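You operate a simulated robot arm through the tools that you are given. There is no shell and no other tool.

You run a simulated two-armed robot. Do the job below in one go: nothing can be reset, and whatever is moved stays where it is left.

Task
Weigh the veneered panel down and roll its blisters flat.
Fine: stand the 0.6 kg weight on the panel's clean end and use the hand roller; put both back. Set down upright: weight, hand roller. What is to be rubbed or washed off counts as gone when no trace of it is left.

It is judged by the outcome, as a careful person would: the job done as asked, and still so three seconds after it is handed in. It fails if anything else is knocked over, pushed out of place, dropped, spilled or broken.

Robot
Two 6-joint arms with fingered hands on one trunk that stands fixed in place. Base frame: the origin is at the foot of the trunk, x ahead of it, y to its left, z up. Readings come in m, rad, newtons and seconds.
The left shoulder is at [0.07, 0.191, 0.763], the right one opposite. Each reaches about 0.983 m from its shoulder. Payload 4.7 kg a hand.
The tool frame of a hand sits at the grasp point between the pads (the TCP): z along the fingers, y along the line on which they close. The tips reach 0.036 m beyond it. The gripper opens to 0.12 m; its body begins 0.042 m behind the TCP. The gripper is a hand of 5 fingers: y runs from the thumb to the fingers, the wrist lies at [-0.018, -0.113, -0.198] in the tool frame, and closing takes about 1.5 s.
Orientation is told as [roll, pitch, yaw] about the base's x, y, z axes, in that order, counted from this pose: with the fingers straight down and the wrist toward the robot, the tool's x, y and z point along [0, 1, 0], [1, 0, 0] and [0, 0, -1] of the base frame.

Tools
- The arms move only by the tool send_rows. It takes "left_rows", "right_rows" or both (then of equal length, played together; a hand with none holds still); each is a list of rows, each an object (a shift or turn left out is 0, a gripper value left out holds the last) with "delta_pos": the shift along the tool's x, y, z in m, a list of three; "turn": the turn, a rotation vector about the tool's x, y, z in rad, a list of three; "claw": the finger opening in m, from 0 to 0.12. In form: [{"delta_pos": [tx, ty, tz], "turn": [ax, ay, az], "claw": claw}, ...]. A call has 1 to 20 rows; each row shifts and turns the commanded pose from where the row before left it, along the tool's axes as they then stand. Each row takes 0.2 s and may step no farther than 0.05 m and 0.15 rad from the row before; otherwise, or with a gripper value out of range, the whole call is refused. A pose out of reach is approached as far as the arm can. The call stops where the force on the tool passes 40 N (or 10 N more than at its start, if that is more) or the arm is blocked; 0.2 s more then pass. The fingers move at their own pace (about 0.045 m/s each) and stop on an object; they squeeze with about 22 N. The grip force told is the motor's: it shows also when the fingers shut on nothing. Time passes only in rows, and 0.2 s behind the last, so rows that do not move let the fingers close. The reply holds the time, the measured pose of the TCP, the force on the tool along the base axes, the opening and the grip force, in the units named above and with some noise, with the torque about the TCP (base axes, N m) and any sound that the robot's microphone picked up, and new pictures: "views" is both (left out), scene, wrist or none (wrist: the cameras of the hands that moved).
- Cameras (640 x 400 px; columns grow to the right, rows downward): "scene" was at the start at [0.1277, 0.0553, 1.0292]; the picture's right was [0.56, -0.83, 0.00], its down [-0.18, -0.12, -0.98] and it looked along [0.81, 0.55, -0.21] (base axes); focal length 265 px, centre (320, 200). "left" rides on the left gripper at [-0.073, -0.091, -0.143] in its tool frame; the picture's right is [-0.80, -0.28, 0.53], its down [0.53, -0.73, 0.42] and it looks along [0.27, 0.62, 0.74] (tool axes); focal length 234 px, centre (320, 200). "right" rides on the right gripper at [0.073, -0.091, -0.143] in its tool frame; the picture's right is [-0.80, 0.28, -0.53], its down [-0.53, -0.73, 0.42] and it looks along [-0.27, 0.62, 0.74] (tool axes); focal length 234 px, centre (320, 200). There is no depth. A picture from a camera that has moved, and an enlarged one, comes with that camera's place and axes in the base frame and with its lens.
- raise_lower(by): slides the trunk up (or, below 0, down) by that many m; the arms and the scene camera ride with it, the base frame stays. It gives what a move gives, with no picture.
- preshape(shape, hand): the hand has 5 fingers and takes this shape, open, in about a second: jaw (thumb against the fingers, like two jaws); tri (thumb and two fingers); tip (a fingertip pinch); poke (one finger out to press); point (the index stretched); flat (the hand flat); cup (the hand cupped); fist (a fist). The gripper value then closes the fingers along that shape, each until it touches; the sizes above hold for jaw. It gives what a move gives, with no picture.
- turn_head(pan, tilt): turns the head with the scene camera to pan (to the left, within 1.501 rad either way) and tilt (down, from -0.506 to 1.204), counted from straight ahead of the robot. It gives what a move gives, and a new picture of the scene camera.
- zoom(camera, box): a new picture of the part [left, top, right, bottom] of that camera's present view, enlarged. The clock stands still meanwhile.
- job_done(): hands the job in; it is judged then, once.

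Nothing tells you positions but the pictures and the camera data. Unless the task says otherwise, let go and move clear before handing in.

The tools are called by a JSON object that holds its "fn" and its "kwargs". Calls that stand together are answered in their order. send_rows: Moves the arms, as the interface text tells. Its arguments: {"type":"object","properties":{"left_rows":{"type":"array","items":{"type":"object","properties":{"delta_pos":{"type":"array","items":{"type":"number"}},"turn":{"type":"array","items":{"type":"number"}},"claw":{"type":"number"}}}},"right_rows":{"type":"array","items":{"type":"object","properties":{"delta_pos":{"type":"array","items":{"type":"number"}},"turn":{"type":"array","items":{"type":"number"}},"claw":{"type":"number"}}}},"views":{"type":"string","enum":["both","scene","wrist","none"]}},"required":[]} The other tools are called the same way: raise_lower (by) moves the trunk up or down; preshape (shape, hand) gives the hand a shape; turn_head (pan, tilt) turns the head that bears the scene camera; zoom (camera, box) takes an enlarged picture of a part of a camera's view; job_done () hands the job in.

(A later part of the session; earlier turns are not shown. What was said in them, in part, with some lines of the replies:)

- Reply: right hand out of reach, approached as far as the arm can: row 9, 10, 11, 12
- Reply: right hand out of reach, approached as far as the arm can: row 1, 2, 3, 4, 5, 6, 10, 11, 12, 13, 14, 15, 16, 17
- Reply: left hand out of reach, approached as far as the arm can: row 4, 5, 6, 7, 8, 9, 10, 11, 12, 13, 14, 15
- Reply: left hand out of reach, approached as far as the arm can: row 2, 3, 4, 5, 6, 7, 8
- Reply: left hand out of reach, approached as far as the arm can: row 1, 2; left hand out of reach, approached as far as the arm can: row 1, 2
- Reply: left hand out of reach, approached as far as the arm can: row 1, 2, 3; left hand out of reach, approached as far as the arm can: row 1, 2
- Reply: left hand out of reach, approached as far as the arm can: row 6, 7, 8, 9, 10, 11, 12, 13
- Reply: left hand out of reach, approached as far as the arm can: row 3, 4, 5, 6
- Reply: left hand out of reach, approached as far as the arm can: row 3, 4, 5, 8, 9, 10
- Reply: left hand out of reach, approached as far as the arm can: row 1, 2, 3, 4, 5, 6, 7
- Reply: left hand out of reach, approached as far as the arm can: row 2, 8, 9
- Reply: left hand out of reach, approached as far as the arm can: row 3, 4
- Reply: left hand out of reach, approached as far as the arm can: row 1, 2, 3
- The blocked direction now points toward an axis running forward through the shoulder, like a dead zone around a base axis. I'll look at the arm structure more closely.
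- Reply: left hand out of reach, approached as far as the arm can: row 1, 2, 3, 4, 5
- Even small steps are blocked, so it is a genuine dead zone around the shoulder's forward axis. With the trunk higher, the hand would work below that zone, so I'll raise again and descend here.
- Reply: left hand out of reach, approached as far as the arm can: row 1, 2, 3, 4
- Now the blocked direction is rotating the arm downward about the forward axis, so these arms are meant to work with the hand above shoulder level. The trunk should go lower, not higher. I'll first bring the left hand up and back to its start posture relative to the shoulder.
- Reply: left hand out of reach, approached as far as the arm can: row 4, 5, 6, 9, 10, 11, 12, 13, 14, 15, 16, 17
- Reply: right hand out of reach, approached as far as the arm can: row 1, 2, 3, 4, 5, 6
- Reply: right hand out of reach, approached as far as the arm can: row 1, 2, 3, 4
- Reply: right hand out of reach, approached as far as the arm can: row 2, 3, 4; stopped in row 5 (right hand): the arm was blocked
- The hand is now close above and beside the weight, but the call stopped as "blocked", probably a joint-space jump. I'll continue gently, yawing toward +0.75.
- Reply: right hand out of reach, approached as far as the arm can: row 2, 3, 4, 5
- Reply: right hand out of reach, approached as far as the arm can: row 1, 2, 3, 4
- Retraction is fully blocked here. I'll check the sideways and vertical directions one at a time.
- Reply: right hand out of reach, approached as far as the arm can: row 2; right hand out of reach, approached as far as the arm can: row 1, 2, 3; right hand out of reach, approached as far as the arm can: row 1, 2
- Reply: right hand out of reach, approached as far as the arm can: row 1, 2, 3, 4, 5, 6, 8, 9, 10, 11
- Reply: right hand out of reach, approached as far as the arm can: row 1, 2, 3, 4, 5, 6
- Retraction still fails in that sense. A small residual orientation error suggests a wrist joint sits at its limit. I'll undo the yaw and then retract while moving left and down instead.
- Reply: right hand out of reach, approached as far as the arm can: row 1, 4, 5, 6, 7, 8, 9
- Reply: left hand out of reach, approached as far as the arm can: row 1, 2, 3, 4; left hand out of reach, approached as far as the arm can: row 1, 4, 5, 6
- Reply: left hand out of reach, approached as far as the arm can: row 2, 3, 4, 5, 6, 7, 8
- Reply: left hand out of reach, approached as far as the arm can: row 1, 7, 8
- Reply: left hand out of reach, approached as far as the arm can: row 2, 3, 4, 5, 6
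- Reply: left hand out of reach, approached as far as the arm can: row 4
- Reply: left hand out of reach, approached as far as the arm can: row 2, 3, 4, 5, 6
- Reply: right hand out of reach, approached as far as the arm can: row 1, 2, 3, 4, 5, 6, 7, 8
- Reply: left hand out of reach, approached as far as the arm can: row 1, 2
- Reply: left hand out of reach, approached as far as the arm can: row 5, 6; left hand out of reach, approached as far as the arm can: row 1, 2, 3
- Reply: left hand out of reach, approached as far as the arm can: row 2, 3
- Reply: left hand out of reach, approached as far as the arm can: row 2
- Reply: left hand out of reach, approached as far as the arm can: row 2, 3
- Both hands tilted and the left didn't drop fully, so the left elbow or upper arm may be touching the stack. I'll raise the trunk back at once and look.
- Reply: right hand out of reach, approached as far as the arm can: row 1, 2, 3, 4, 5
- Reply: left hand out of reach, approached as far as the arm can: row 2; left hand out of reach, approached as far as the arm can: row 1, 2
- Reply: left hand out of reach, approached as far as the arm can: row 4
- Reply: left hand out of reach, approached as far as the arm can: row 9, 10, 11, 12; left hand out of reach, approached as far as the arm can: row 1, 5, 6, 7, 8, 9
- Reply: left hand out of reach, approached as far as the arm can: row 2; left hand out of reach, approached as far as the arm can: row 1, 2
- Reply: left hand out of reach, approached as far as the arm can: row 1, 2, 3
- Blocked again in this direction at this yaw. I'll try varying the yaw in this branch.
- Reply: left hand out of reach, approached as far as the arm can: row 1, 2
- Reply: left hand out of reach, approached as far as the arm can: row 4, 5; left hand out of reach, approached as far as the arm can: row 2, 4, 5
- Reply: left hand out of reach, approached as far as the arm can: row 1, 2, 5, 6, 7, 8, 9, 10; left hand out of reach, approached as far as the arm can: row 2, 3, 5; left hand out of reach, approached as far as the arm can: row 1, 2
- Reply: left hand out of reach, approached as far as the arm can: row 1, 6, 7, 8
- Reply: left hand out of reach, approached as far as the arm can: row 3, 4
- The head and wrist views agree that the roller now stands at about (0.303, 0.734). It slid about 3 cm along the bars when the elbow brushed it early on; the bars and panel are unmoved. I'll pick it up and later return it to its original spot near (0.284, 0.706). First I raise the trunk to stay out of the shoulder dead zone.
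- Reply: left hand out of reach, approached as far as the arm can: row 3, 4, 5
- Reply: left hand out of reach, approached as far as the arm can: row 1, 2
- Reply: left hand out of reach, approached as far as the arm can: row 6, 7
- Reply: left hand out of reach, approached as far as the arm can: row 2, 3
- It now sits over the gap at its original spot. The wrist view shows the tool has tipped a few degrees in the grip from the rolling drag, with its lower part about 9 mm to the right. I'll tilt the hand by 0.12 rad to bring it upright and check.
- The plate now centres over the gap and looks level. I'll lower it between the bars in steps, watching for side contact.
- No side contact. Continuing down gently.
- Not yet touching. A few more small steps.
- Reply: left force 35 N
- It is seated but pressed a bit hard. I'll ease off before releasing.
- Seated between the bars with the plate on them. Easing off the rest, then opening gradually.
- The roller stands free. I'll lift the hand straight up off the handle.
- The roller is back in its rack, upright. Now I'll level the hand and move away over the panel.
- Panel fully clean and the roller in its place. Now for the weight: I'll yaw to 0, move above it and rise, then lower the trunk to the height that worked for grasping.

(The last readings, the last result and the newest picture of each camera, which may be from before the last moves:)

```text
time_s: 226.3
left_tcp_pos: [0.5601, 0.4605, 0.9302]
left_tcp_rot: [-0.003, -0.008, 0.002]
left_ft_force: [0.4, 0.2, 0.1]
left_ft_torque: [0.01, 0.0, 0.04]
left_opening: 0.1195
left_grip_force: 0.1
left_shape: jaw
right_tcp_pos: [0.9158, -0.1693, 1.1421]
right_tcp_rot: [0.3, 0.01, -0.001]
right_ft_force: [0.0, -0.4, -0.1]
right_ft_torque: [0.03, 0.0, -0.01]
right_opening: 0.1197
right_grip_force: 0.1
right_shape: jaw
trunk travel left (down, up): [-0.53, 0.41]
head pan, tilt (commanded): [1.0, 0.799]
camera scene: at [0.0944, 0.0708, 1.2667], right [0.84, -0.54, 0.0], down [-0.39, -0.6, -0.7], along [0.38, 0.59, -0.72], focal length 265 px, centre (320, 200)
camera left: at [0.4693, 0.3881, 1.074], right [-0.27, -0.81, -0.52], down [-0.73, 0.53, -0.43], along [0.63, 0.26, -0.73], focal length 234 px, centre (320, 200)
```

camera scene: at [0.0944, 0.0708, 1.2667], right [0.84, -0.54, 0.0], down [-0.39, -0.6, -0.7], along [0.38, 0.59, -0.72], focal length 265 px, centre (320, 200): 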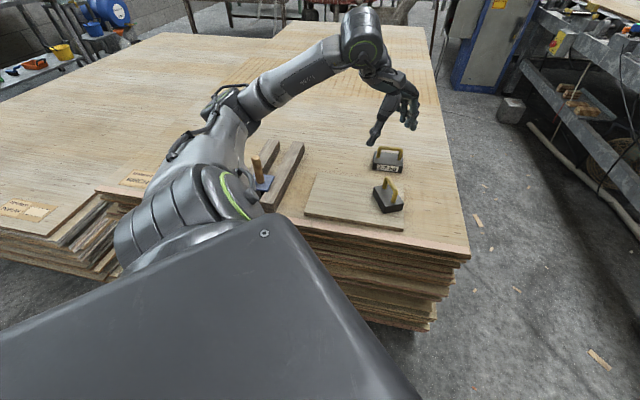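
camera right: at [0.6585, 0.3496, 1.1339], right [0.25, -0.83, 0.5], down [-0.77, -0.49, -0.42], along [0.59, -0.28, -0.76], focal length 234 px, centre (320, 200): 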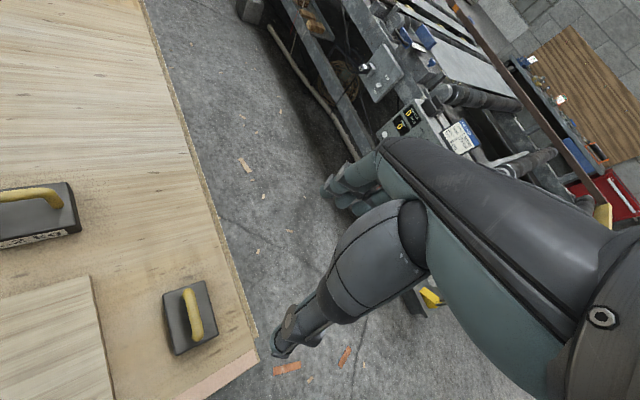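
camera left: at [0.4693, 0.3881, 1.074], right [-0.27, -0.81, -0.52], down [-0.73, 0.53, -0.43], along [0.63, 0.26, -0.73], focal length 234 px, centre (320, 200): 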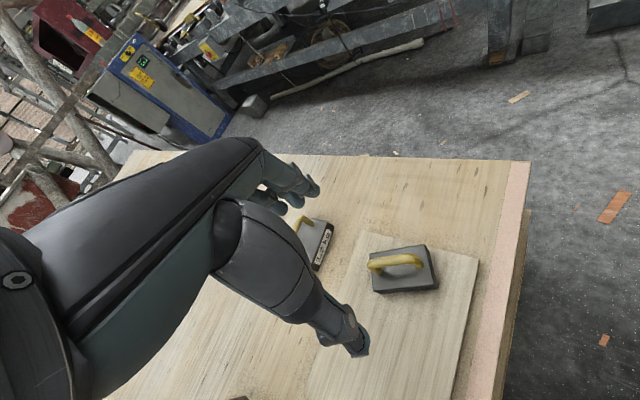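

The trunk is back at the working height. I'll measure the weight's handle and check the roller with close-ups.

{"fn": "zoom", "kwargs": {"camera": "left", "box": [340, 220, 480, 320]}}

{"fn": "zoom", "kwargs": {"camera": "scene", "box": [240, 130, 320, 220]}}

{"fn": "zoom", "kwargs": {"camera": "scene", "box": [340, 160, 430, 230]}}

```text
4.00 times, centred on (410, 270) of left
camera zoom: at [0.4693, 0.3881, 1.074], right [-0.27, -0.81, -0.52], down [-0.73, 0.53, -0.43], along [0.63, 0.26, -0.73], focal length 937 px, centre (-40, -80)
```

zoom: 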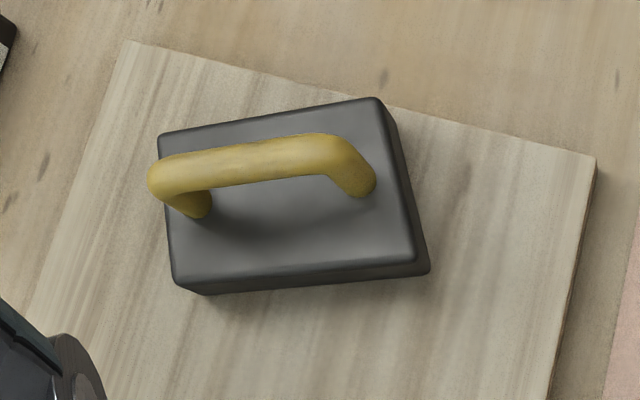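

```text
4.44 times, centred on (280, 175) of scene
camera zoom: at [0.0944, 0.0708, 1.2667], right [0.84, -0.54, 0.0], down [-0.39, -0.6, -0.7], along [0.38, 0.59, -0.72], focal length 1176 px, centre (498, 311)
```

zoom: 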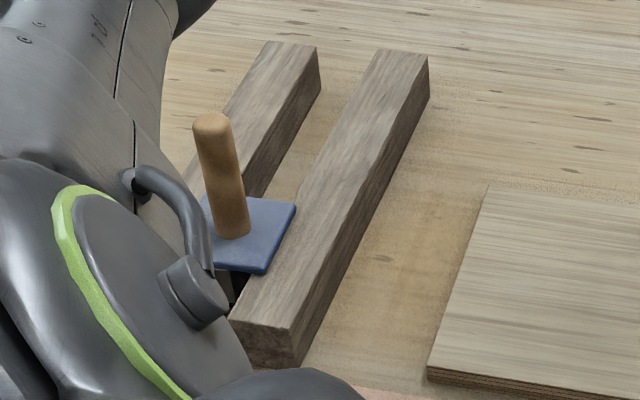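

```text
5.71 times, centred on (385, 195) of scene
camera zoom: at [0.0944, 0.0708, 1.2667], right [0.84, -0.54, 0.0], down [-0.39, -0.6, -0.7], along [0.38, 0.59, -0.72], focal length 1512 px, centre (-51, 229)
```

zoom: 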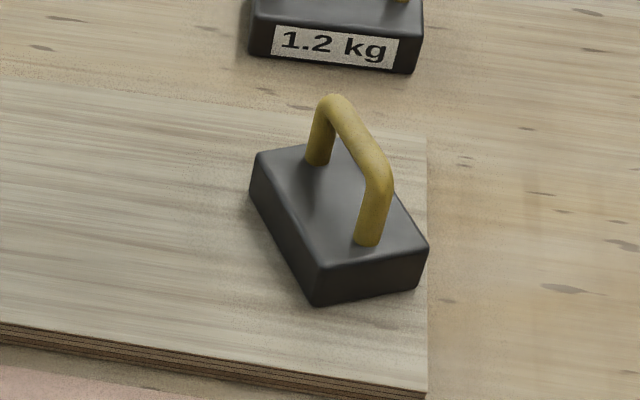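

The weight's bar runs from (0.575, 0.411) to (0.595, 0.473), and the roller stands upright in its place. I'll roll the hand as before and descend to grasp the weight.

{"fn": "send_rows", "kwargs": {"left_rows": [{"turn": [0, -0.117, 0]}, {"turn": [0, -0.117, 0]}, {"turn": [0, -0.117, 0]}, {"delta_pos": [0.0036, 0.0126, 0.036]}, {"delta_pos": [0.0036, 0.0126, 0.036]}, {"delta_pos": [0.0103, 0, 0.0282]}, {"delta_pos": [0.0103, 0, 0.0282]}, {}], "views": "both"}}

{"fn": "zoom", "kwargs": {"camera": "scene", "box": [340, 120, 450, 230]}}

```text
time_s: 228.1
left_tcp_pos: [0.5853, 0.4417, 0.8009]
left_tcp_rot: [-0.353, -0.007, 0.002]
left_ft_force: [0.1, 1.2, -0.4]
left_ft_torque: [0.0, 0.0, 0.0]
left_opening: 0.1198
left_grip_force: 0.2
left_shape: jaw
right_tcp_pos: [0.915, -0.1709, 1.1428]
right_tcp_rot: [0.299, 0.009, 0.0]
right_ft_force: [1.4, 0.6, 0.2]
right_ft_torque: [-0.01, -0.02, -0.02]
right_opening: 0.1199
right_grip_force: 0.0
right_shape: jaw
trunk travel left (down, up): [-0.53, 0.41]
head pan, tilt (commanded): [1.0, 0.799]
camera scene: at [0.0939, 0.0704, 1.2668], right [0.84, -0.54, 0.0], down [-0.39, -0.6, -0.7], along [0.38, 0.59, -0.72], focal length 265 px, centre (320, 200)
camera left: at [0.495, 0.4229, 0.9603], right [-0.28, -0.94, -0.22], down [-0.73, 0.35, -0.59], along [0.63, 0.0, -0.78], focal length 234 px, centre (320, 200)
```

scene: 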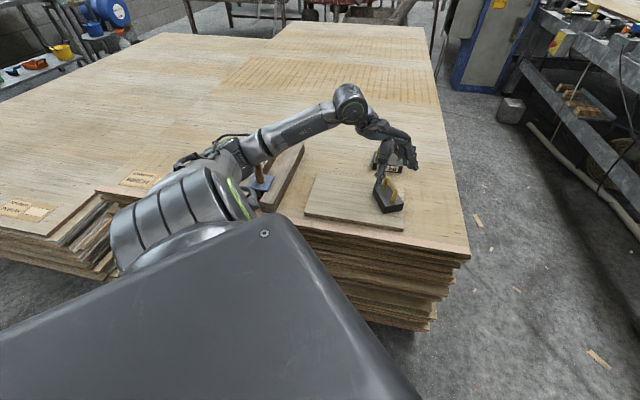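
left: 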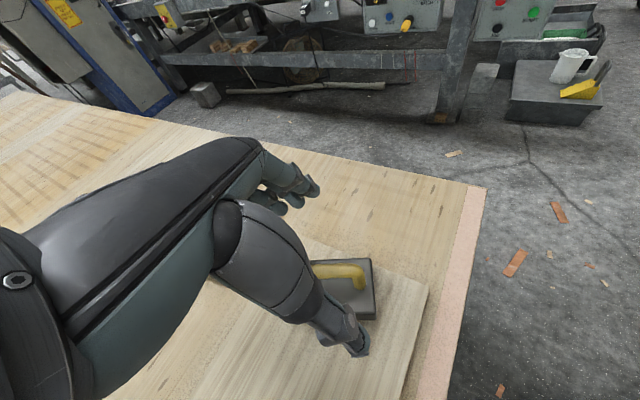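

```text
3.64 times, centred on (395, 175) of scene
camera zoom: at [0.0939, 0.0704, 1.2668], right [0.84, -0.54, 0.0], down [-0.39, -0.6, -0.7], along [0.38, 0.59, -0.72], focal length 962 px, centre (47, 291)
```

zoom: 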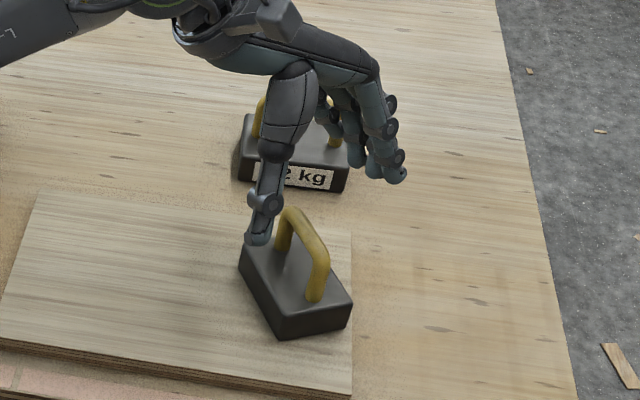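

Aligned over the bar. Descending the remaining 59 mm.

{"fn": "send_rows", "kwargs": {"left_rows": [{"delta_pos": [0.0101, 0, 0.0277]}, {"delta_pos": [0.0101, 0, 0.0277]}, {}], "views": "both"}}

{"fn": "zoom", "kwargs": {"camera": "scene", "box": [340, 120, 450, 230]}}

{"fn": "zoom", "kwargs": {"camera": "scene", "box": [200, 110, 320, 220]}}

```text
time_s: 228.9
left_tcp_pos: [0.5857, 0.4405, 0.7416]
left_tcp_rot: [-0.355, -0.006, 0.001]
left_ft_force: [-0.3, 0.2, 0.9]
left_ft_torque: [0.0, 0.02, -0.01]
left_opening: 0.1198
left_grip_force: 0.0
left_shape: jaw
right_tcp_pos: [0.9149, -0.1701, 1.1433]
right_tcp_rot: [0.298, 0.011, 0.001]
right_ft_force: [0.9, -0.4, 0.3]
right_ft_torque: [0.01, 0.0, 0.03]
right_opening: 0.1196
right_grip_force: 0.1
right_shape: jaw
trunk travel left (down, up): [-0.53, 0.41]
head pan, tilt (commanded): [1.0, 0.799]
camera scene: at [0.0942, 0.0706, 1.2667], right [0.84, -0.54, 0.0], down [-0.39, -0.6, -0.7], along [0.38, 0.59, -0.72], focal length 265 px, centre (320, 200)
camera left: at [0.4953, 0.4227, 0.9013], right [-0.28, -0.94, -0.22], down [-0.73, 0.35, -0.59], along [0.63, 0.0, -0.78], focal length 234 px, centre (320, 200)
```

scene: 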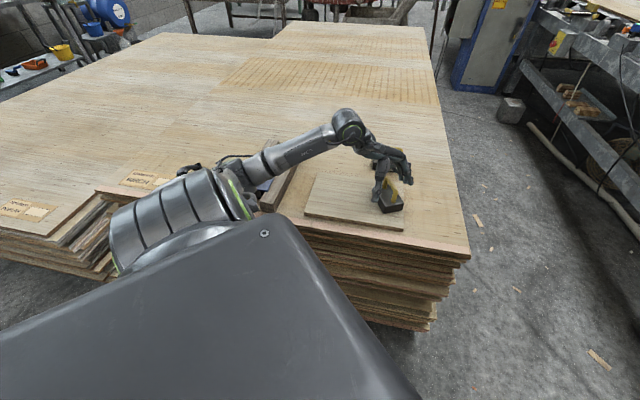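
left: 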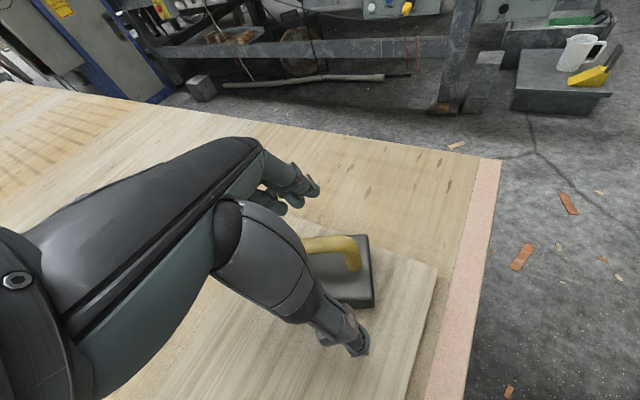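

```text
3.64 times, centred on (395, 175) of scene
camera zoom: at [0.0942, 0.0706, 1.2667], right [0.84, -0.54, 0.0], down [-0.39, -0.6, -0.7], along [0.38, 0.59, -0.72], focal length 962 px, centre (47, 291)
```

zoom: 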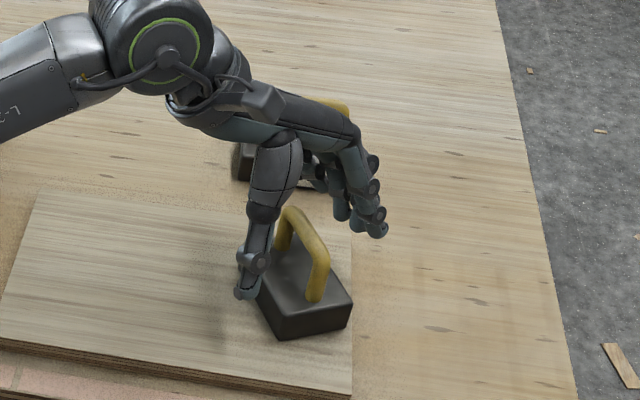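

```text
3.64 times, centred on (260, 165) of scene
camera zoom: at [0.0942, 0.0706, 1.2667], right [0.84, -0.54, 0.0], down [-0.39, -0.6, -0.7], along [0.38, 0.59, -0.72], focal length 962 px, centre (538, 327)
```

zoom: 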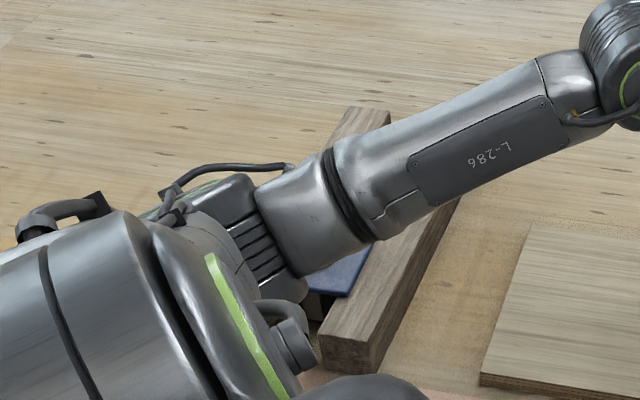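

The thumb and fingers straddle the bar, and the elbow clears the roller by about 10 cm. Closing on the weight.

{"fn": "send_rows", "kwargs": {"left_rows": [{"claw": 0.0}, {}, {}, {}, {}, {}, {}, {}, {}, {"delta_pos": [-0.0052, 0, -0.0141]}, {"delta_pos": [-0.0052, 0, -0.0141]}, {}], "views": "both"}}

{"fn": "zoom", "kwargs": {"camera": "scene", "box": [340, 120, 450, 230]}}

```text
time_s: 231.5
left_tcp_pos: [0.5858, 0.4422, 0.7713]
left_tcp_rot: [-0.355, -0.003, 0.002]
left_ft_force: [0.5, -0.6, -6.4]
left_ft_torque: [-0.02, -0.05, 0.0]
left_opening: 0.0001
left_grip_force: 21.9
left_shape: jaw
right_tcp_pos: [0.9152, -0.1701, 1.1434]
right_tcp_rot: [0.295, 0.012, 0.0]
right_ft_force: [0.3, 0.2, 0.5]
right_ft_torque: [0.03, -0.03, -0.02]
right_opening: 0.1199
right_grip_force: 0.1
right_shape: jaw
trunk travel left (down, up): [-0.53, 0.41]
head pan, tilt (commanded): [1.0, 0.799]
camera scene: at [0.095, 0.0713, 1.2666], right [0.84, -0.54, 0.0], down [-0.39, -0.6, -0.7], along [0.38, 0.59, -0.72], focal length 265 px, centre (320, 200)
camera left: at [0.4956, 0.4233, 0.9311], right [-0.28, -0.94, -0.22], down [-0.73, 0.35, -0.59], along [0.63, -0.01, -0.78], focal length 234 px, centre (320, 200)
```

scene: 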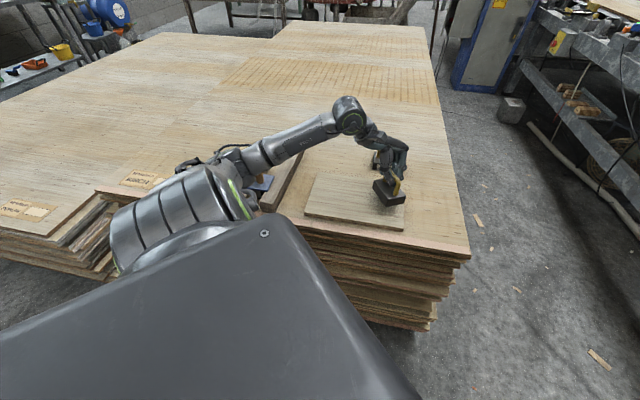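
left: 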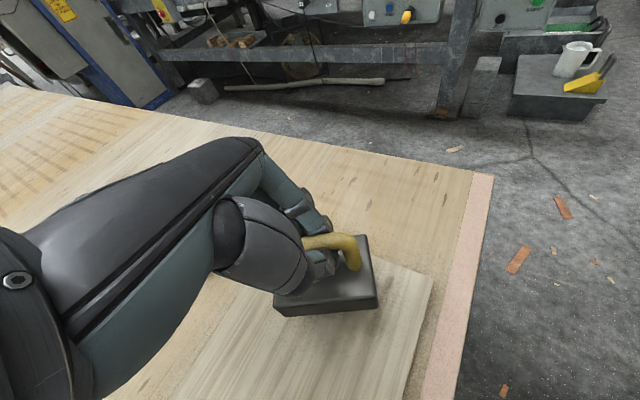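

```text
3.64 times, centred on (395, 175) of scene
camera zoom: at [0.095, 0.0713, 1.2666], right [0.84, -0.54, 0.0], down [-0.39, -0.6, -0.7], along [0.38, 0.59, -0.72], focal length 962 px, centre (47, 291)
```

zoom: 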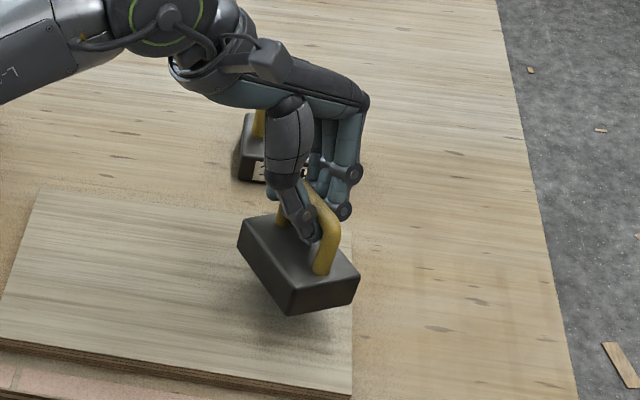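

Lifted with a load of about 6 N. I'll raise it, carry it back toward its original spot and turn the yaw to −0.2.

{"fn": "send_rows", "kwargs": {"left_rows": [{"delta_pos": [-0.0103, 0, -0.0282]}, {"delta_pos": [-0.0178, 0.0157, 0.0065]}, {"delta_pos": [-0.0178, 0.0157, 0.0065]}, {"delta_pos": [-0.0178, 0.0157, 0.0065]}, {"delta_pos": [-0.0178, 0.0157, 0.0065]}, {"delta_pos": [-0.0178, 0.0157, 0.0065]}, {"turn": [0.0343, 0, 0.0939]}, {"turn": [0.0343, 0, 0.0939]}, {}], "views": "none"}}

```text
time_s: 233.5
left_tcp_pos: [0.6641, 0.3474, 0.8021]
left_tcp_rot: [-0.351, -0.006, -0.199]
left_ft_force: [-0.3, -0.3, -5.4]
left_ft_torque: [0.0, -0.02, 0.01]
left_opening: 0.0
left_grip_force: 22.0
left_shape: jaw
right_tcp_pos: [0.916, -0.1703, 1.1441]
right_tcp_rot: [0.297, 0.012, 0.0]
right_ft_force: [-0.6, 0.3, -0.5]
right_ft_torque: [-0.01, 0.0, 0.02]
right_opening: 0.1201
right_grip_force: 0.1
right_shape: jaw
trunk travel left (down, up): [-0.53, 0.41]
head pan, tilt (commanded): [1.0, 0.799]
```

{"fn": "send_rows", "kwargs": {"left_rows": [{"delta_pos": [-0.0083, 0.013, 0.003]}, {"delta_pos": [-0.0082, 0.0129, 0.003]}, {}], "views": "both"}}

{"fn": "zoom", "kwargs": {"camera": "scene", "box": [380, 110, 500, 240]}}

{"fn": "zoom", "kwargs": {"camera": "left", "box": [230, 180, 470, 380]}}

```text
time_s: 234.3
left_tcp_pos: [0.6865, 0.3249, 0.8021]
left_tcp_rot: [-0.354, -0.007, -0.2]
left_ft_force: [0.3, -0.1, -6.2]
left_ft_torque: [-0.03, -0.04, 0.02]
left_opening: 0.0003
left_grip_force: 22.2
left_shape: jaw
right_tcp_pos: [0.9149, -0.1691, 1.1423]
right_tcp_rot: [0.296, 0.011, 0.0]
right_ft_force: [0.2, -0.4, 0.4]
right_ft_torque: [-0.01, 0.03, -0.05]
right_opening: 0.1197
right_grip_force: 0.0
right_shape: jaw
trunk travel left (down, up): [-0.53, 0.41]
head pan, tilt (commanded): [1.0, 0.799]
camera scene: at [0.0949, 0.0713, 1.2666], right [0.84, -0.54, 0.0], down [-0.39, -0.6, -0.7], along [0.38, 0.59, -0.72], focal length 265 px, centre (320, 200)
camera left: at [0.594, 0.3252, 0.9622], right [-0.46, -0.86, -0.22], down [-0.64, 0.49, -0.59], along [0.61, -0.13, -0.78], focal length 234 px, centre (320, 200)
```

scene: 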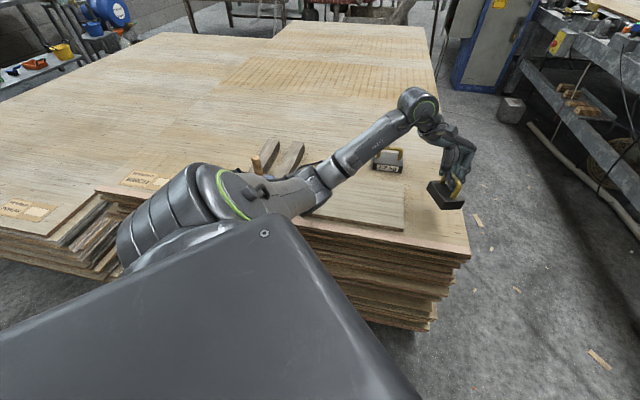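
left: 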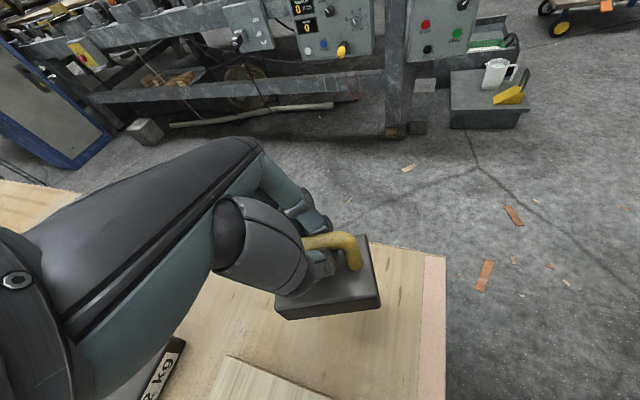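

```text
3.08 times, centred on (440, 175) of scene
camera zoom: at [0.0949, 0.0713, 1.2666], right [0.84, -0.54, 0.0], down [-0.39, -0.6, -0.7], along [0.38, 0.59, -0.72], focal length 814 px, centre (-49, 277)
```

zoom: 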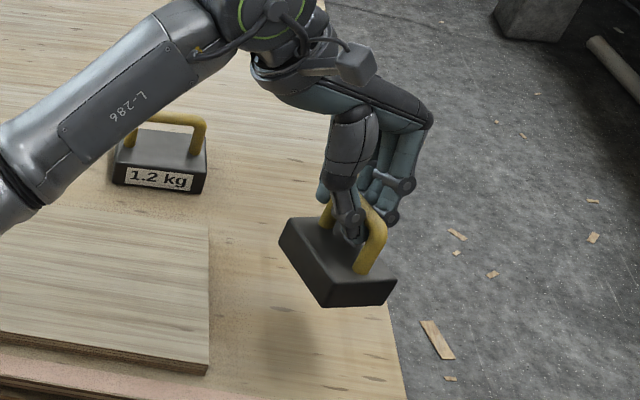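

```text
2.00 times, centred on (350, 280) of left
camera zoom: at [0.594, 0.3252, 0.9622], right [-0.46, -0.86, -0.22], down [-0.64, 0.49, -0.59], along [0.61, -0.13, -0.78], focal length 468 px, centre (260, 40)
```

zoom: 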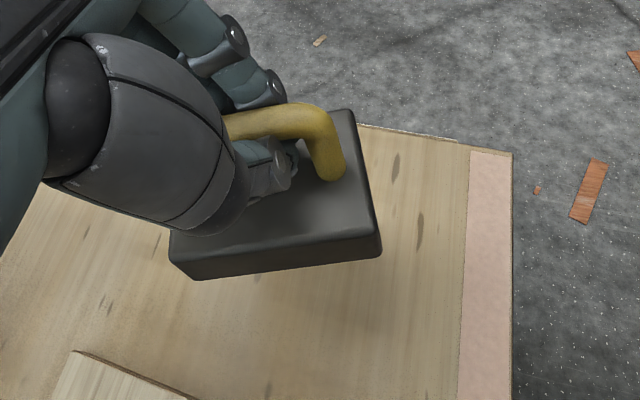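

The weight hangs over its original spot (its centre is about (0.683, 0.328) against the original (0.686, 0.325)). I'll lower in steps until it touches.

{"fn": "send_rows", "kwargs": {"left_rows": [{"delta_pos": [0.0052, 0.0018, 0.0205]}, {"delta_pos": [0.0052, 0.0018, 0.0205]}, {"delta_pos": [0.0069, 0, 0.0188]}, {}], "views": "none"}}

{"fn": "send_rows", "kwargs": {"left_rows": [{"delta_pos": [0.0014, 0, 0.0038]}, {}], "views": "none"}}

```text
time_s: 235.3
left_tcp_pos: [0.6897, 0.3195, 0.7409]
left_tcp_rot: [-0.354, -0.007, -0.199]
left_ft_force: [-0.1, 0.2, -6.7]
left_ft_torque: [0.01, -0.03, -0.02]
left_opening: 0.0
left_grip_force: 21.6
left_shape: jaw
right_tcp_pos: [0.916, -0.1694, 1.1434]
right_tcp_rot: [0.295, 0.012, -0.001]
right_ft_force: [0.5, 0.0, -0.1]
right_ft_torque: [-0.01, -0.02, 0.01]
right_opening: 0.1199
right_grip_force: 0.0
right_shape: jaw
trunk travel left (down, up): [-0.53, 0.41]
head pan, tilt (commanded): [1.0, 0.799]
```

```text
time_s: 235.9
left_tcp_pos: [0.6907, 0.3205, 0.7351]
left_tcp_rot: [-0.352, -0.007, -0.198]
left_ft_force: [0.7, -0.2, -6.8]
left_ft_torque: [-0.02, -0.04, 0.0]
left_opening: 0.0
left_grip_force: 22.1
left_shape: jaw
right_tcp_pos: [0.9167, -0.1705, 1.1423]
right_tcp_rot: [0.295, 0.012, 0.0]
right_ft_force: [-0.5, -0.2, -0.4]
right_ft_torque: [0.0, -0.01, 0.02]
right_opening: 0.1201
right_grip_force: 0.0
right_shape: jaw
trunk travel left (down, up): [-0.53, 0.41]
head pan, tilt (commanded): [1.0, 0.799]
```

{"fn": "send_rows", "kwargs": {"left_rows": [{"delta_pos": [0.0014, 0, 0.0038]}, {}], "views": "none"}}

```text
time_s: 236.5
left_tcp_pos: [0.6897, 0.3207, 0.7323]
left_tcp_rot: [-0.353, -0.007, -0.198]
left_ft_force: [-0.1, 0.7, -6.3]
left_ft_torque: [-0.02, -0.01, 0.02]
left_opening: 0.0
left_grip_force: 22.2
left_shape: jaw
right_tcp_pos: [0.9162, -0.1705, 1.142]
right_tcp_rot: [0.295, 0.011, -0.001]
right_ft_force: [-0.4, 0.3, 0.1]
right_ft_torque: [-0.03, -0.02, -0.02]
right_opening: 0.1203
right_grip_force: 0.1
right_shape: jaw
trunk travel left (down, up): [-0.53, 0.41]
head pan, tilt (commanded): [1.0, 0.799]
```

{"fn": "send_rows", "kwargs": {"left_rows": [{"delta_pos": [0.0014, 0, 0.0038]}, {}], "views": "scene"}}

{"fn": "zoom", "kwargs": {"camera": "scene", "box": [380, 110, 500, 240]}}

```text
time_s: 237.1
left_tcp_pos: [0.6896, 0.3192, 0.7273]
left_tcp_rot: [-0.353, -0.007, -0.2]
left_ft_force: [-0.5, 0.0, -4.6]
left_ft_torque: [0.01, -0.02, -0.01]
left_opening: 0.0001
left_grip_force: 22.1
left_shape: jaw
right_tcp_pos: [0.9147, -0.17, 1.1424]
right_tcp_rot: [0.298, 0.013, 0.0]
right_ft_force: [1.1, -0.6, -0.8]
right_ft_torque: [-0.01, -0.01, -0.03]
right_opening: 0.12
right_grip_force: 0.0
right_shape: jaw
trunk travel left (down, up): [-0.53, 0.41]
head pan, tilt (commanded): [1.0, 0.799]
camera scene: at [0.0949, 0.0709, 1.2666], right [0.84, -0.54, 0.0], down [-0.39, -0.6, -0.7], along [0.38, 0.59, -0.72], focal length 265 px, centre (320, 200)
```

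scene: 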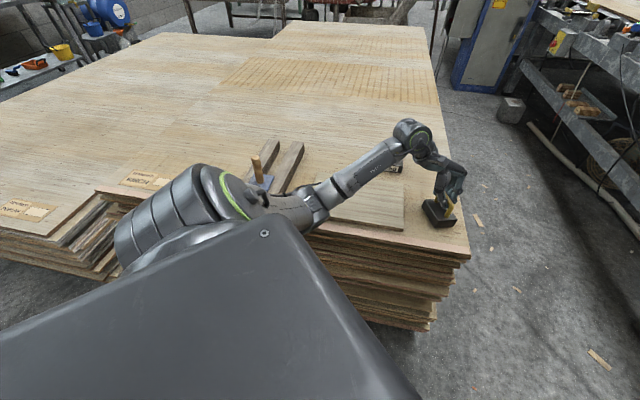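

```text
3.08 times, centred on (440, 175) of scene
camera zoom: at [0.0949, 0.0709, 1.2666], right [0.84, -0.54, 0.0], down [-0.39, -0.6, -0.7], along [0.38, 0.59, -0.72], focal length 814 px, centre (-49, 277)
```

zoom: 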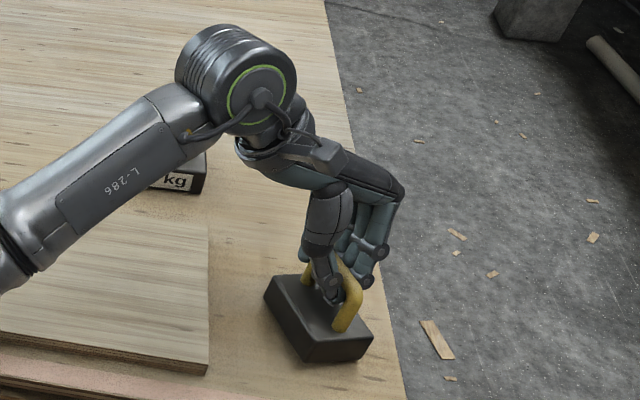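

Just touching. Two more small steps to seat it.

{"fn": "send_rows", "kwargs": {"left_rows": [{"delta_pos": [0.001, 0, 0.0028]}, {}], "views": "none"}}

{"fn": "send_rows", "kwargs": {"left_rows": [{}], "views": "none"}}

```text
time_s: 237.7
left_tcp_pos: [0.6898, 0.3193, 0.7259]
left_tcp_rot: [-0.352, -0.006, -0.199]
left_ft_force: [-1.6, -0.6, -1.4]
left_ft_torque: [0.04, -0.06, -0.02]
left_opening: 0.0
left_grip_force: 21.8
left_shape: jaw
right_tcp_pos: [0.9145, -0.1696, 1.1432]
right_tcp_rot: [0.297, 0.01, 0.001]
right_ft_force: [-0.8, 0.4, 0.1]
right_ft_torque: [-0.03, -0.01, -0.03]
right_opening: 0.1199
right_grip_force: 0.1
right_shape: jaw
trunk travel left (down, up): [-0.53, 0.41]
head pan, tilt (commanded): [1.0, 0.799]
```

```text
time_s: 238.1
left_tcp_pos: [0.6893, 0.3189, 0.7253]
left_tcp_rot: [-0.352, -0.005, -0.198]
left_ft_force: [-0.9, -1.2, -1.2]
left_ft_torque: [0.1, -0.1, 0.04]
left_opening: 0.0
left_grip_force: 22.1
left_shape: jaw
right_tcp_pos: [0.915, -0.1693, 1.1425]
right_tcp_rot: [0.299, 0.01, 0.002]
right_ft_force: [-0.9, -0.2, 0.0]
right_ft_torque: [0.0, -0.01, 0.01]
right_opening: 0.1199
right_grip_force: 0.1
right_shape: jaw
trunk travel left (down, up): [-0.53, 0.41]
head pan, tilt (commanded): [1.0, 0.799]
```

{"fn": "send_rows", "kwargs": {"left_rows": [{"delta_pos": [0.0014, 0, 0.0036]}, {}], "views": "both"}}

{"fn": "zoom", "kwargs": {"camera": "scene", "box": [380, 110, 500, 240]}}

{"fn": "zoom", "kwargs": {"camera": "left", "box": [230, 180, 470, 380]}}

```text
time_s: 238.7
left_tcp_pos: [0.6894, 0.3203, 0.7228]
left_tcp_rot: [-0.353, -0.01, -0.198]
left_ft_force: [-1.7, -1.4, 3.3]
left_ft_torque: [0.05, -0.1, 0.03]
left_opening: 0.0
left_grip_force: 22.2
left_shape: jaw
right_tcp_pos: [0.9147, -0.1702, 1.1441]
right_tcp_rot: [0.299, 0.011, 0.0]
right_ft_force: [-0.7, -1.1, 0.5]
right_ft_torque: [-0.04, -0.01, 0.04]
right_opening: 0.1199
right_grip_force: 0.0
right_shape: jaw
trunk travel left (down, up): [-0.53, 0.41]
head pan, tilt (commanded): [1.0, 0.799]
camera scene: at [0.0938, 0.0703, 1.2668], right [0.84, -0.54, 0.0], down [-0.39, -0.6, -0.7], along [0.38, 0.59, -0.72], focal length 265 px, centre (320, 200)
camera left: at [0.5964, 0.3194, 0.8818], right [-0.46, -0.86, -0.22], down [-0.64, 0.49, -0.59], along [0.61, -0.13, -0.78], focal length 234 px, centre (320, 200)
```

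scene: 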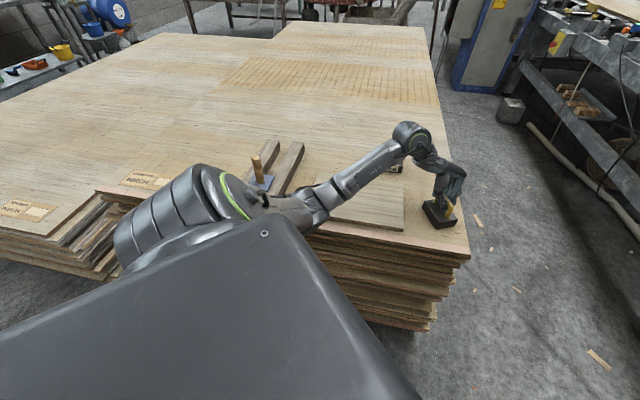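
left: 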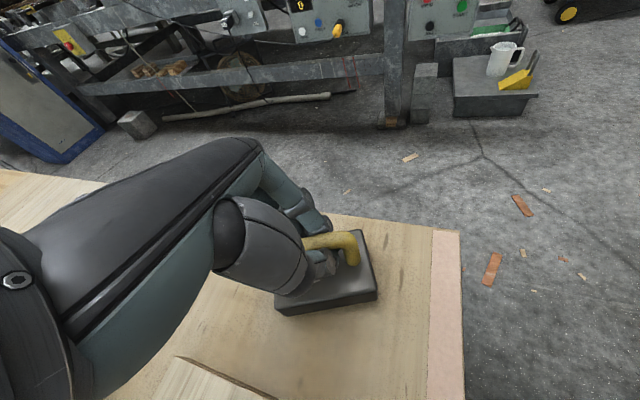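

```text
3.08 times, centred on (440, 175) of scene
camera zoom: at [0.0938, 0.0703, 1.2668], right [0.84, -0.54, 0.0], down [-0.39, -0.6, -0.7], along [0.38, 0.59, -0.72], focal length 814 px, centre (-49, 277)
```

zoom: 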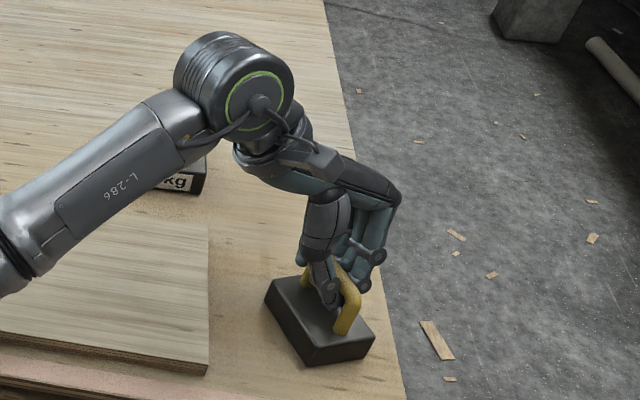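

```text
2.00 times, centred on (350, 280) of left
camera zoom: at [0.5964, 0.3194, 0.8818], right [-0.46, -0.86, -0.22], down [-0.64, 0.49, -0.59], along [0.61, -0.13, -0.78], focal length 468 px, centre (260, 40)
```

zoom: 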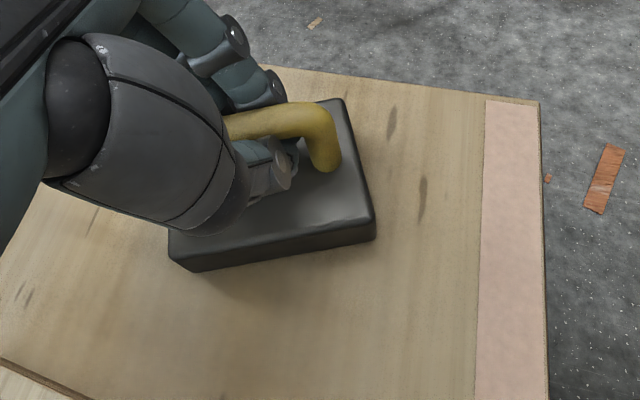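

The weight is back on the stack at its spot, upright. Opening the hand gently.

{"fn": "send_rows", "kwargs": {"left_rows": [{"claw": 0.03}, {}, {}, {"claw": 0.08}, {}, {}, {"claw": 0.12}, {}, {}], "views": "none"}}

{"fn": "send_rows", "kwargs": {"left_rows": [{"delta_pos": [-0.0114, 0, -0.0313]}, {"delta_pos": [-0.0114, 0, -0.0313]}, {"delta_pos": [-0.0114, 0, -0.0313]}, {"delta_pos": [-0.0114, 0, -0.0313]}, {}], "views": "both"}}

{"fn": "zoom", "kwargs": {"camera": "scene", "box": [380, 110, 500, 240]}}

```text
time_s: 240.7
left_tcp_pos: [0.6897, 0.3204, 0.7219]
left_tcp_rot: [-0.353, -0.006, -0.199]
left_ft_force: [-0.3, -0.1, -0.2]
left_ft_torque: [0.01, 0.0, -0.03]
left_opening: 0.1196
left_grip_force: 0.2
left_shape: jaw
right_tcp_pos: [0.9157, -0.1696, 1.1422]
right_tcp_rot: [0.298, 0.012, 0.0]
right_ft_force: [0.1, -0.8, -0.8]
right_ft_torque: [0.02, 0.0, -0.02]
right_opening: 0.1198
right_grip_force: 0.0
right_shape: jaw
trunk travel left (down, up): [-0.53, 0.41]
head pan, tilt (commanded): [1.0, 0.799]
```

```text
time_s: 241.9
left_tcp_pos: [0.6889, 0.3217, 0.8554]
left_tcp_rot: [-0.352, -0.007, -0.199]
left_ft_force: [-0.8, 0.8, -0.2]
left_ft_torque: [-0.01, 0.01, -0.02]
left_opening: 0.1195
left_grip_force: 0.1
left_shape: jaw
right_tcp_pos: [0.9156, -0.1689, 1.1418]
right_tcp_rot: [0.295, 0.011, -0.001]
right_ft_force: [0.5, 0.1, 0.2]
right_ft_torque: [0.0, 0.02, -0.01]
right_opening: 0.1198
right_grip_force: 0.0
right_shape: jaw
trunk travel left (down, up): [-0.53, 0.41]
head pan, tilt (commanded): [1.0, 0.799]
camera scene: at [0.0947, 0.0709, 1.2666], right [0.84, -0.54, 0.0], down [-0.39, -0.6, -0.7], along [0.38, 0.59, -0.72], focal length 265 px, centre (320, 200)
camera left: at [0.5964, 0.3206, 1.0144], right [-0.46, -0.86, -0.22], down [-0.65, 0.49, -0.59], along [0.61, -0.13, -0.78], focal length 234 px, centre (320, 200)
```

scene: 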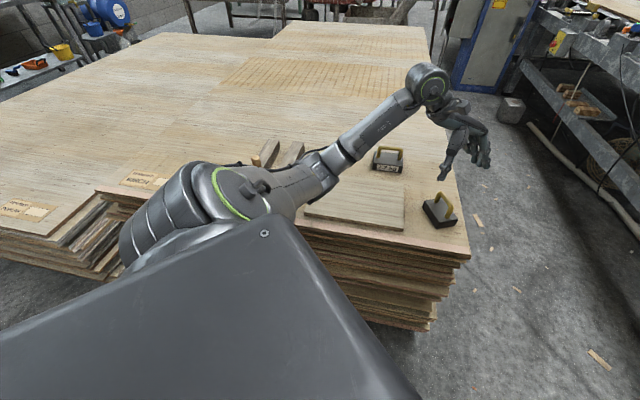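
left: 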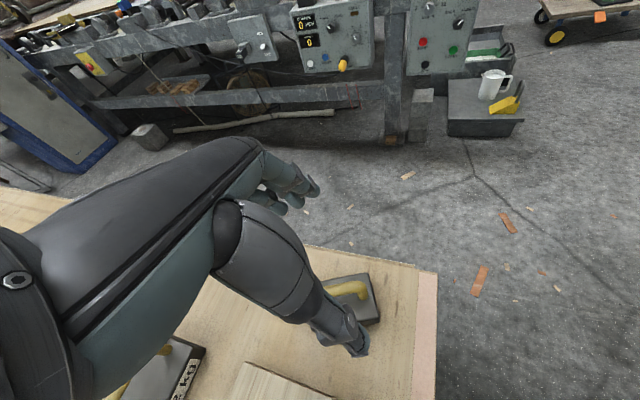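

```text
3.08 times, centred on (440, 175) of scene
camera zoom: at [0.0947, 0.0709, 1.2666], right [0.84, -0.54, 0.0], down [-0.39, -0.6, -0.7], along [0.38, 0.59, -0.72], focal length 814 px, centre (-49, 277)
```

zoom: 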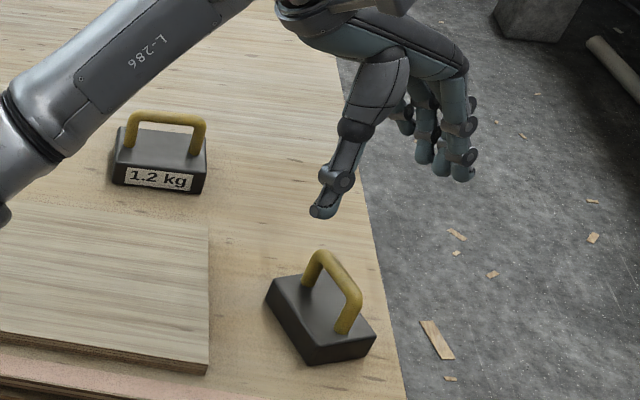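

The weight stands upright at its old spot. I'll raise and level the hand and pull back clear, then inspect everything.

{"fn": "send_rows", "kwargs": {"left_rows": [{"delta_pos": [-0.0114, 0, -0.0313]}, {"delta_pos": [-0.0114, 0, -0.0313]}, {"delta_pos": [-0.0114, 0, -0.0313]}, {"turn": [0, 0.117, 0]}, {"turn": [0, 0.117, 0]}, {"turn": [0, 0.117, 0]}, {"delta_pos": [0.01, -0.03, -0.02]}, {"delta_pos": [0.01, -0.03, -0.02]}, {"delta_pos": [0.01, -0.03, -0.02]}, {"delta_pos": [0.01, -0.03, -0.02]}, {}], "views": "both"}}

{"fn": "zoom", "kwargs": {"camera": "scene", "box": [290, 130, 490, 260]}}

{"fn": "zoom", "kwargs": {"camera": "scene", "box": [230, 120, 330, 220]}}

```text
time_s: 244.3
left_tcp_pos: [0.5776, 0.383, 1.0339]
left_tcp_rot: [-0.001, -0.004, -0.2]
left_ft_force: [0.4, 0.0, -0.2]
left_ft_torque: [0.0, 0.01, 0.01]
left_opening: 0.1196
left_grip_force: 0.0
left_shape: jaw
right_tcp_pos: [0.9161, -0.1707, 1.1413]
right_tcp_rot: [0.298, 0.013, -0.001]
right_ft_force: [-0.4, 0.0, -0.5]
right_ft_torque: [0.05, 0.02, 0.04]
right_opening: 0.1199
right_grip_force: 0.0
right_shape: jaw
trunk travel left (down, up): [-0.53, 0.41]
head pan, tilt (commanded): [1.0, 0.799]
camera scene: at [0.0956, 0.0702, 1.2666], right [0.84, -0.54, 0.0], down [-0.39, -0.6, -0.7], along [0.38, 0.59, -0.72], focal length 265 px, centre (320, 200)
camera left: at [0.4758, 0.3299, 1.177], right [-0.43, -0.73, -0.53], down [-0.61, 0.67, -0.43], along [0.66, 0.14, -0.73], focal length 234 px, centre (320, 200)
```

scene: 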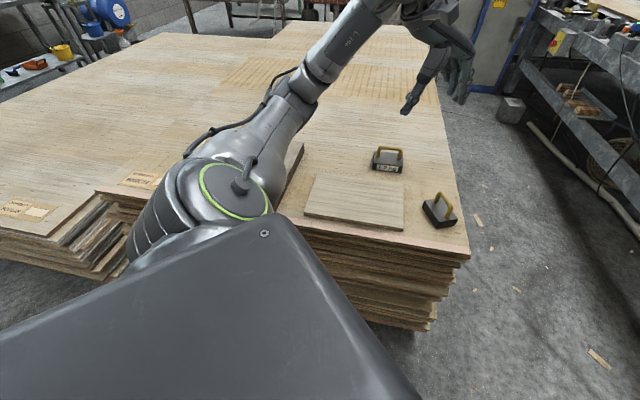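
left: 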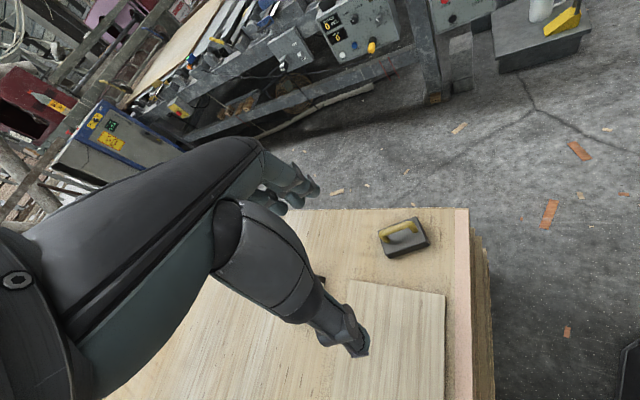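

```text
3.08 times, centred on (390, 195) of scene
camera zoom: at [0.0956, 0.0702, 1.2666], right [0.84, -0.54, 0.0], down [-0.39, -0.6, -0.7], along [0.38, 0.59, -0.72], focal length 814 px, centre (105, 215)
```

zoom: 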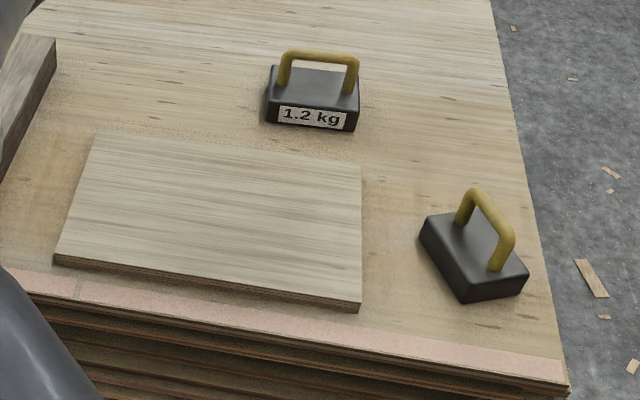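

```text
4.00 times, centred on (280, 170) of scene
camera zoom: at [0.0956, 0.0702, 1.2666], right [0.84, -0.54, 0.0], down [-0.39, -0.6, -0.7], along [0.38, 0.59, -0.72], focal length 1059 px, centre (480, 320)
```

zoom: 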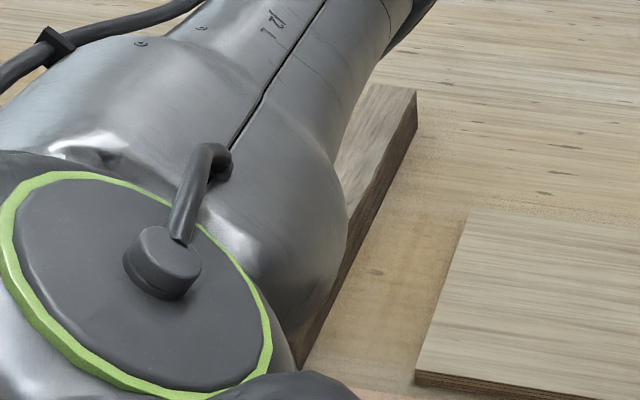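

The panel is clean and both weights stand. I'll shift the arm slightly to uncover the roller for a final check.

{"fn": "send_rows", "kwargs": {"left_rows": [{"turn": [0, 0, -0.1]}, {"turn": [0, 0, -0.1]}, {"delta_pos": [0.025, -0.006, 0.015]}, {"delta_pos": [0.025, -0.006, 0.015]}, {"delta_pos": [0.025, -0.006, 0.015]}, {}], "views": "both"}}

{"fn": "zoom", "kwargs": {"camera": "scene", "box": [220, 120, 330, 230]}}

```text
time_s: 245.7
left_tcp_pos: [0.5567, 0.4733, 0.9836]
left_tcp_rot: [-0.002, -0.005, 0.0]
left_ft_force: [0.4, -0.5, -0.6]
left_ft_torque: [0.04, 0.03, -0.01]
left_opening: 0.1198
left_grip_force: 0.0
left_shape: jaw
left hand out of reach, approached as far as the arm can: row 2
right_tcp_pos: [0.9158, -0.1708, 1.1426]
right_tcp_rot: [0.297, 0.012, -0.002]
right_ft_force: [0.3, -0.4, 0.3]
right_ft_torque: [0.0, 0.0, 0.01]
right_opening: 0.1199
right_grip_force: 0.0
right_shape: jaw
trunk travel left (down, up): [-0.53, 0.41]
head pan, tilt (commanded): [1.0, 0.799]
camera scene: at [0.0951, 0.0701, 1.2667], right [0.84, -0.54, 0.0], down [-0.39, -0.6, -0.7], along [0.38, 0.59, -0.72], focal length 265 px, centre (320, 200)
camera left: at [0.4662, 0.4003, 1.1259], right [-0.28, -0.81, -0.53], down [-0.73, 0.53, -0.43], along [0.62, 0.27, -0.73], focal length 234 px, centre (320, 200)
```

scene: 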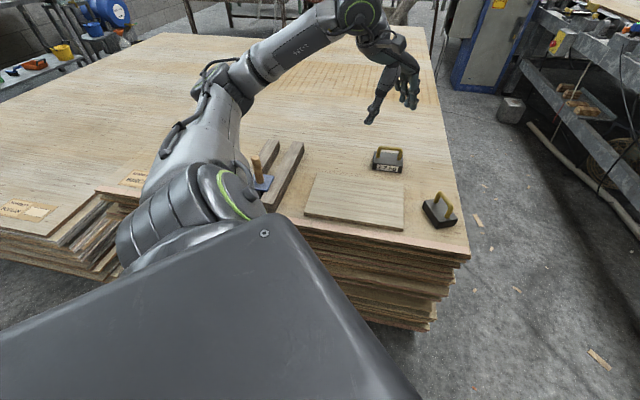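
left: 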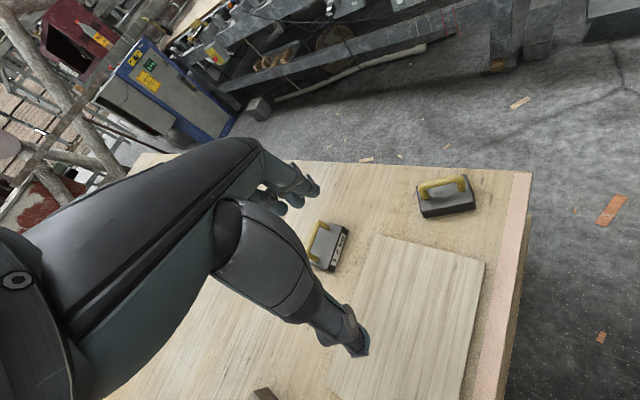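

```text
3.64 times, centred on (275, 175) of scene
camera zoom: at [0.0951, 0.0701, 1.2667], right [0.84, -0.54, 0.0], down [-0.39, -0.6, -0.7], along [0.38, 0.59, -0.72], focal length 962 px, centre (484, 291)
```

zoom: 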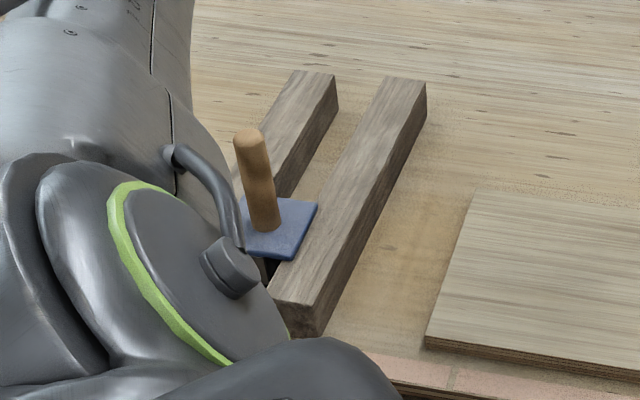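

The roller stands upright in its rack. One last measurement of the weight's position against where it started.

{"fn": "zoom", "kwargs": {"camera": "left", "box": [390, 150, 510, 240]}}

{"fn": "zoom", "kwargs": {"camera": "left", "box": [340, 220, 500, 400]}}

```text
4.44 times, centred on (450, 195) of left
camera zoom: at [0.4662, 0.4003, 1.1259], right [-0.28, -0.81, -0.53], down [-0.73, 0.53, -0.43], along [0.62, 0.27, -0.73], focal length 1041 px, centre (-258, 222)
```

zoom: 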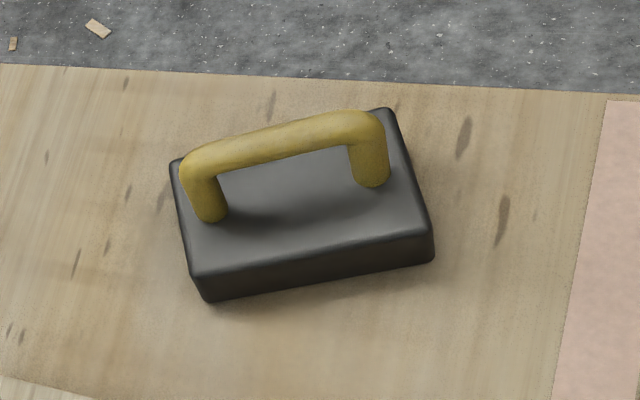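

```text
2.22 times, centred on (420, 310) of left
camera zoom: at [0.4662, 0.4003, 1.1259], right [-0.28, -0.81, -0.53], down [-0.73, 0.53, -0.43], along [0.62, 0.27, -0.73], focal length 520 px, centre (98, -44)
```

zoom: 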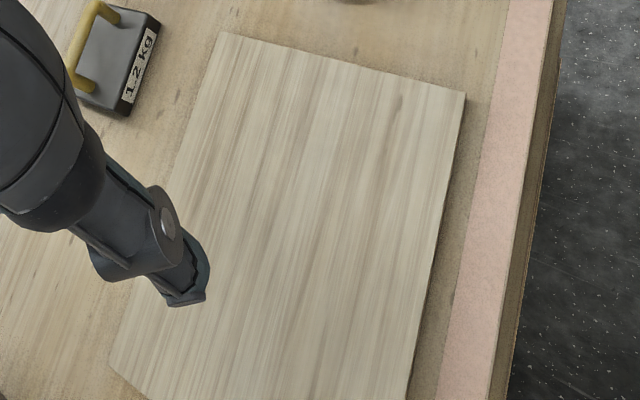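

The weight's centre measures (0.6855, 0.324), matching its start. The panel shows no trace of blisters, and the roller stands upright in its rack. The 1.2 kg weight, bars and panel are in place, and both hands are empty and clear. Handing in.

{"fn": "job_done", "kwargs": {}}

```text
The job is handed in.
```

I rolled the blisters flat, put the weight and the hand roller back upright, and handed the job in. I don't have the verdict.

- **Panel:** close-ups from both cameras show no trace of the blisters. The 0.6 kg weight stood on the clean right end while I rolled.
- **0.6 kg weight:** it is back on its original spot to within my measuring error, but turned about 34° from how it first stood. I could not turn the hand far enough there to restore it.
- **Hand roller:** it is back between the bars, within about 1 cm of where it started. Before I picked it up, it had already slid about 3 cm along the bars. I think my elbow brushed it.
- **Contact with the stack:** the arm touched the stack while I was finding a workable reach. While I rolled the second lane, the 0.6 kg weight may have shifted about 5 mm on the panel. By my camera measurements the panel stayed put and the bars moved by at most about 6 mm, and the 1.2 kg weight looked undisturbed in the last pictures.

Both hands are empty and clear of the stack.
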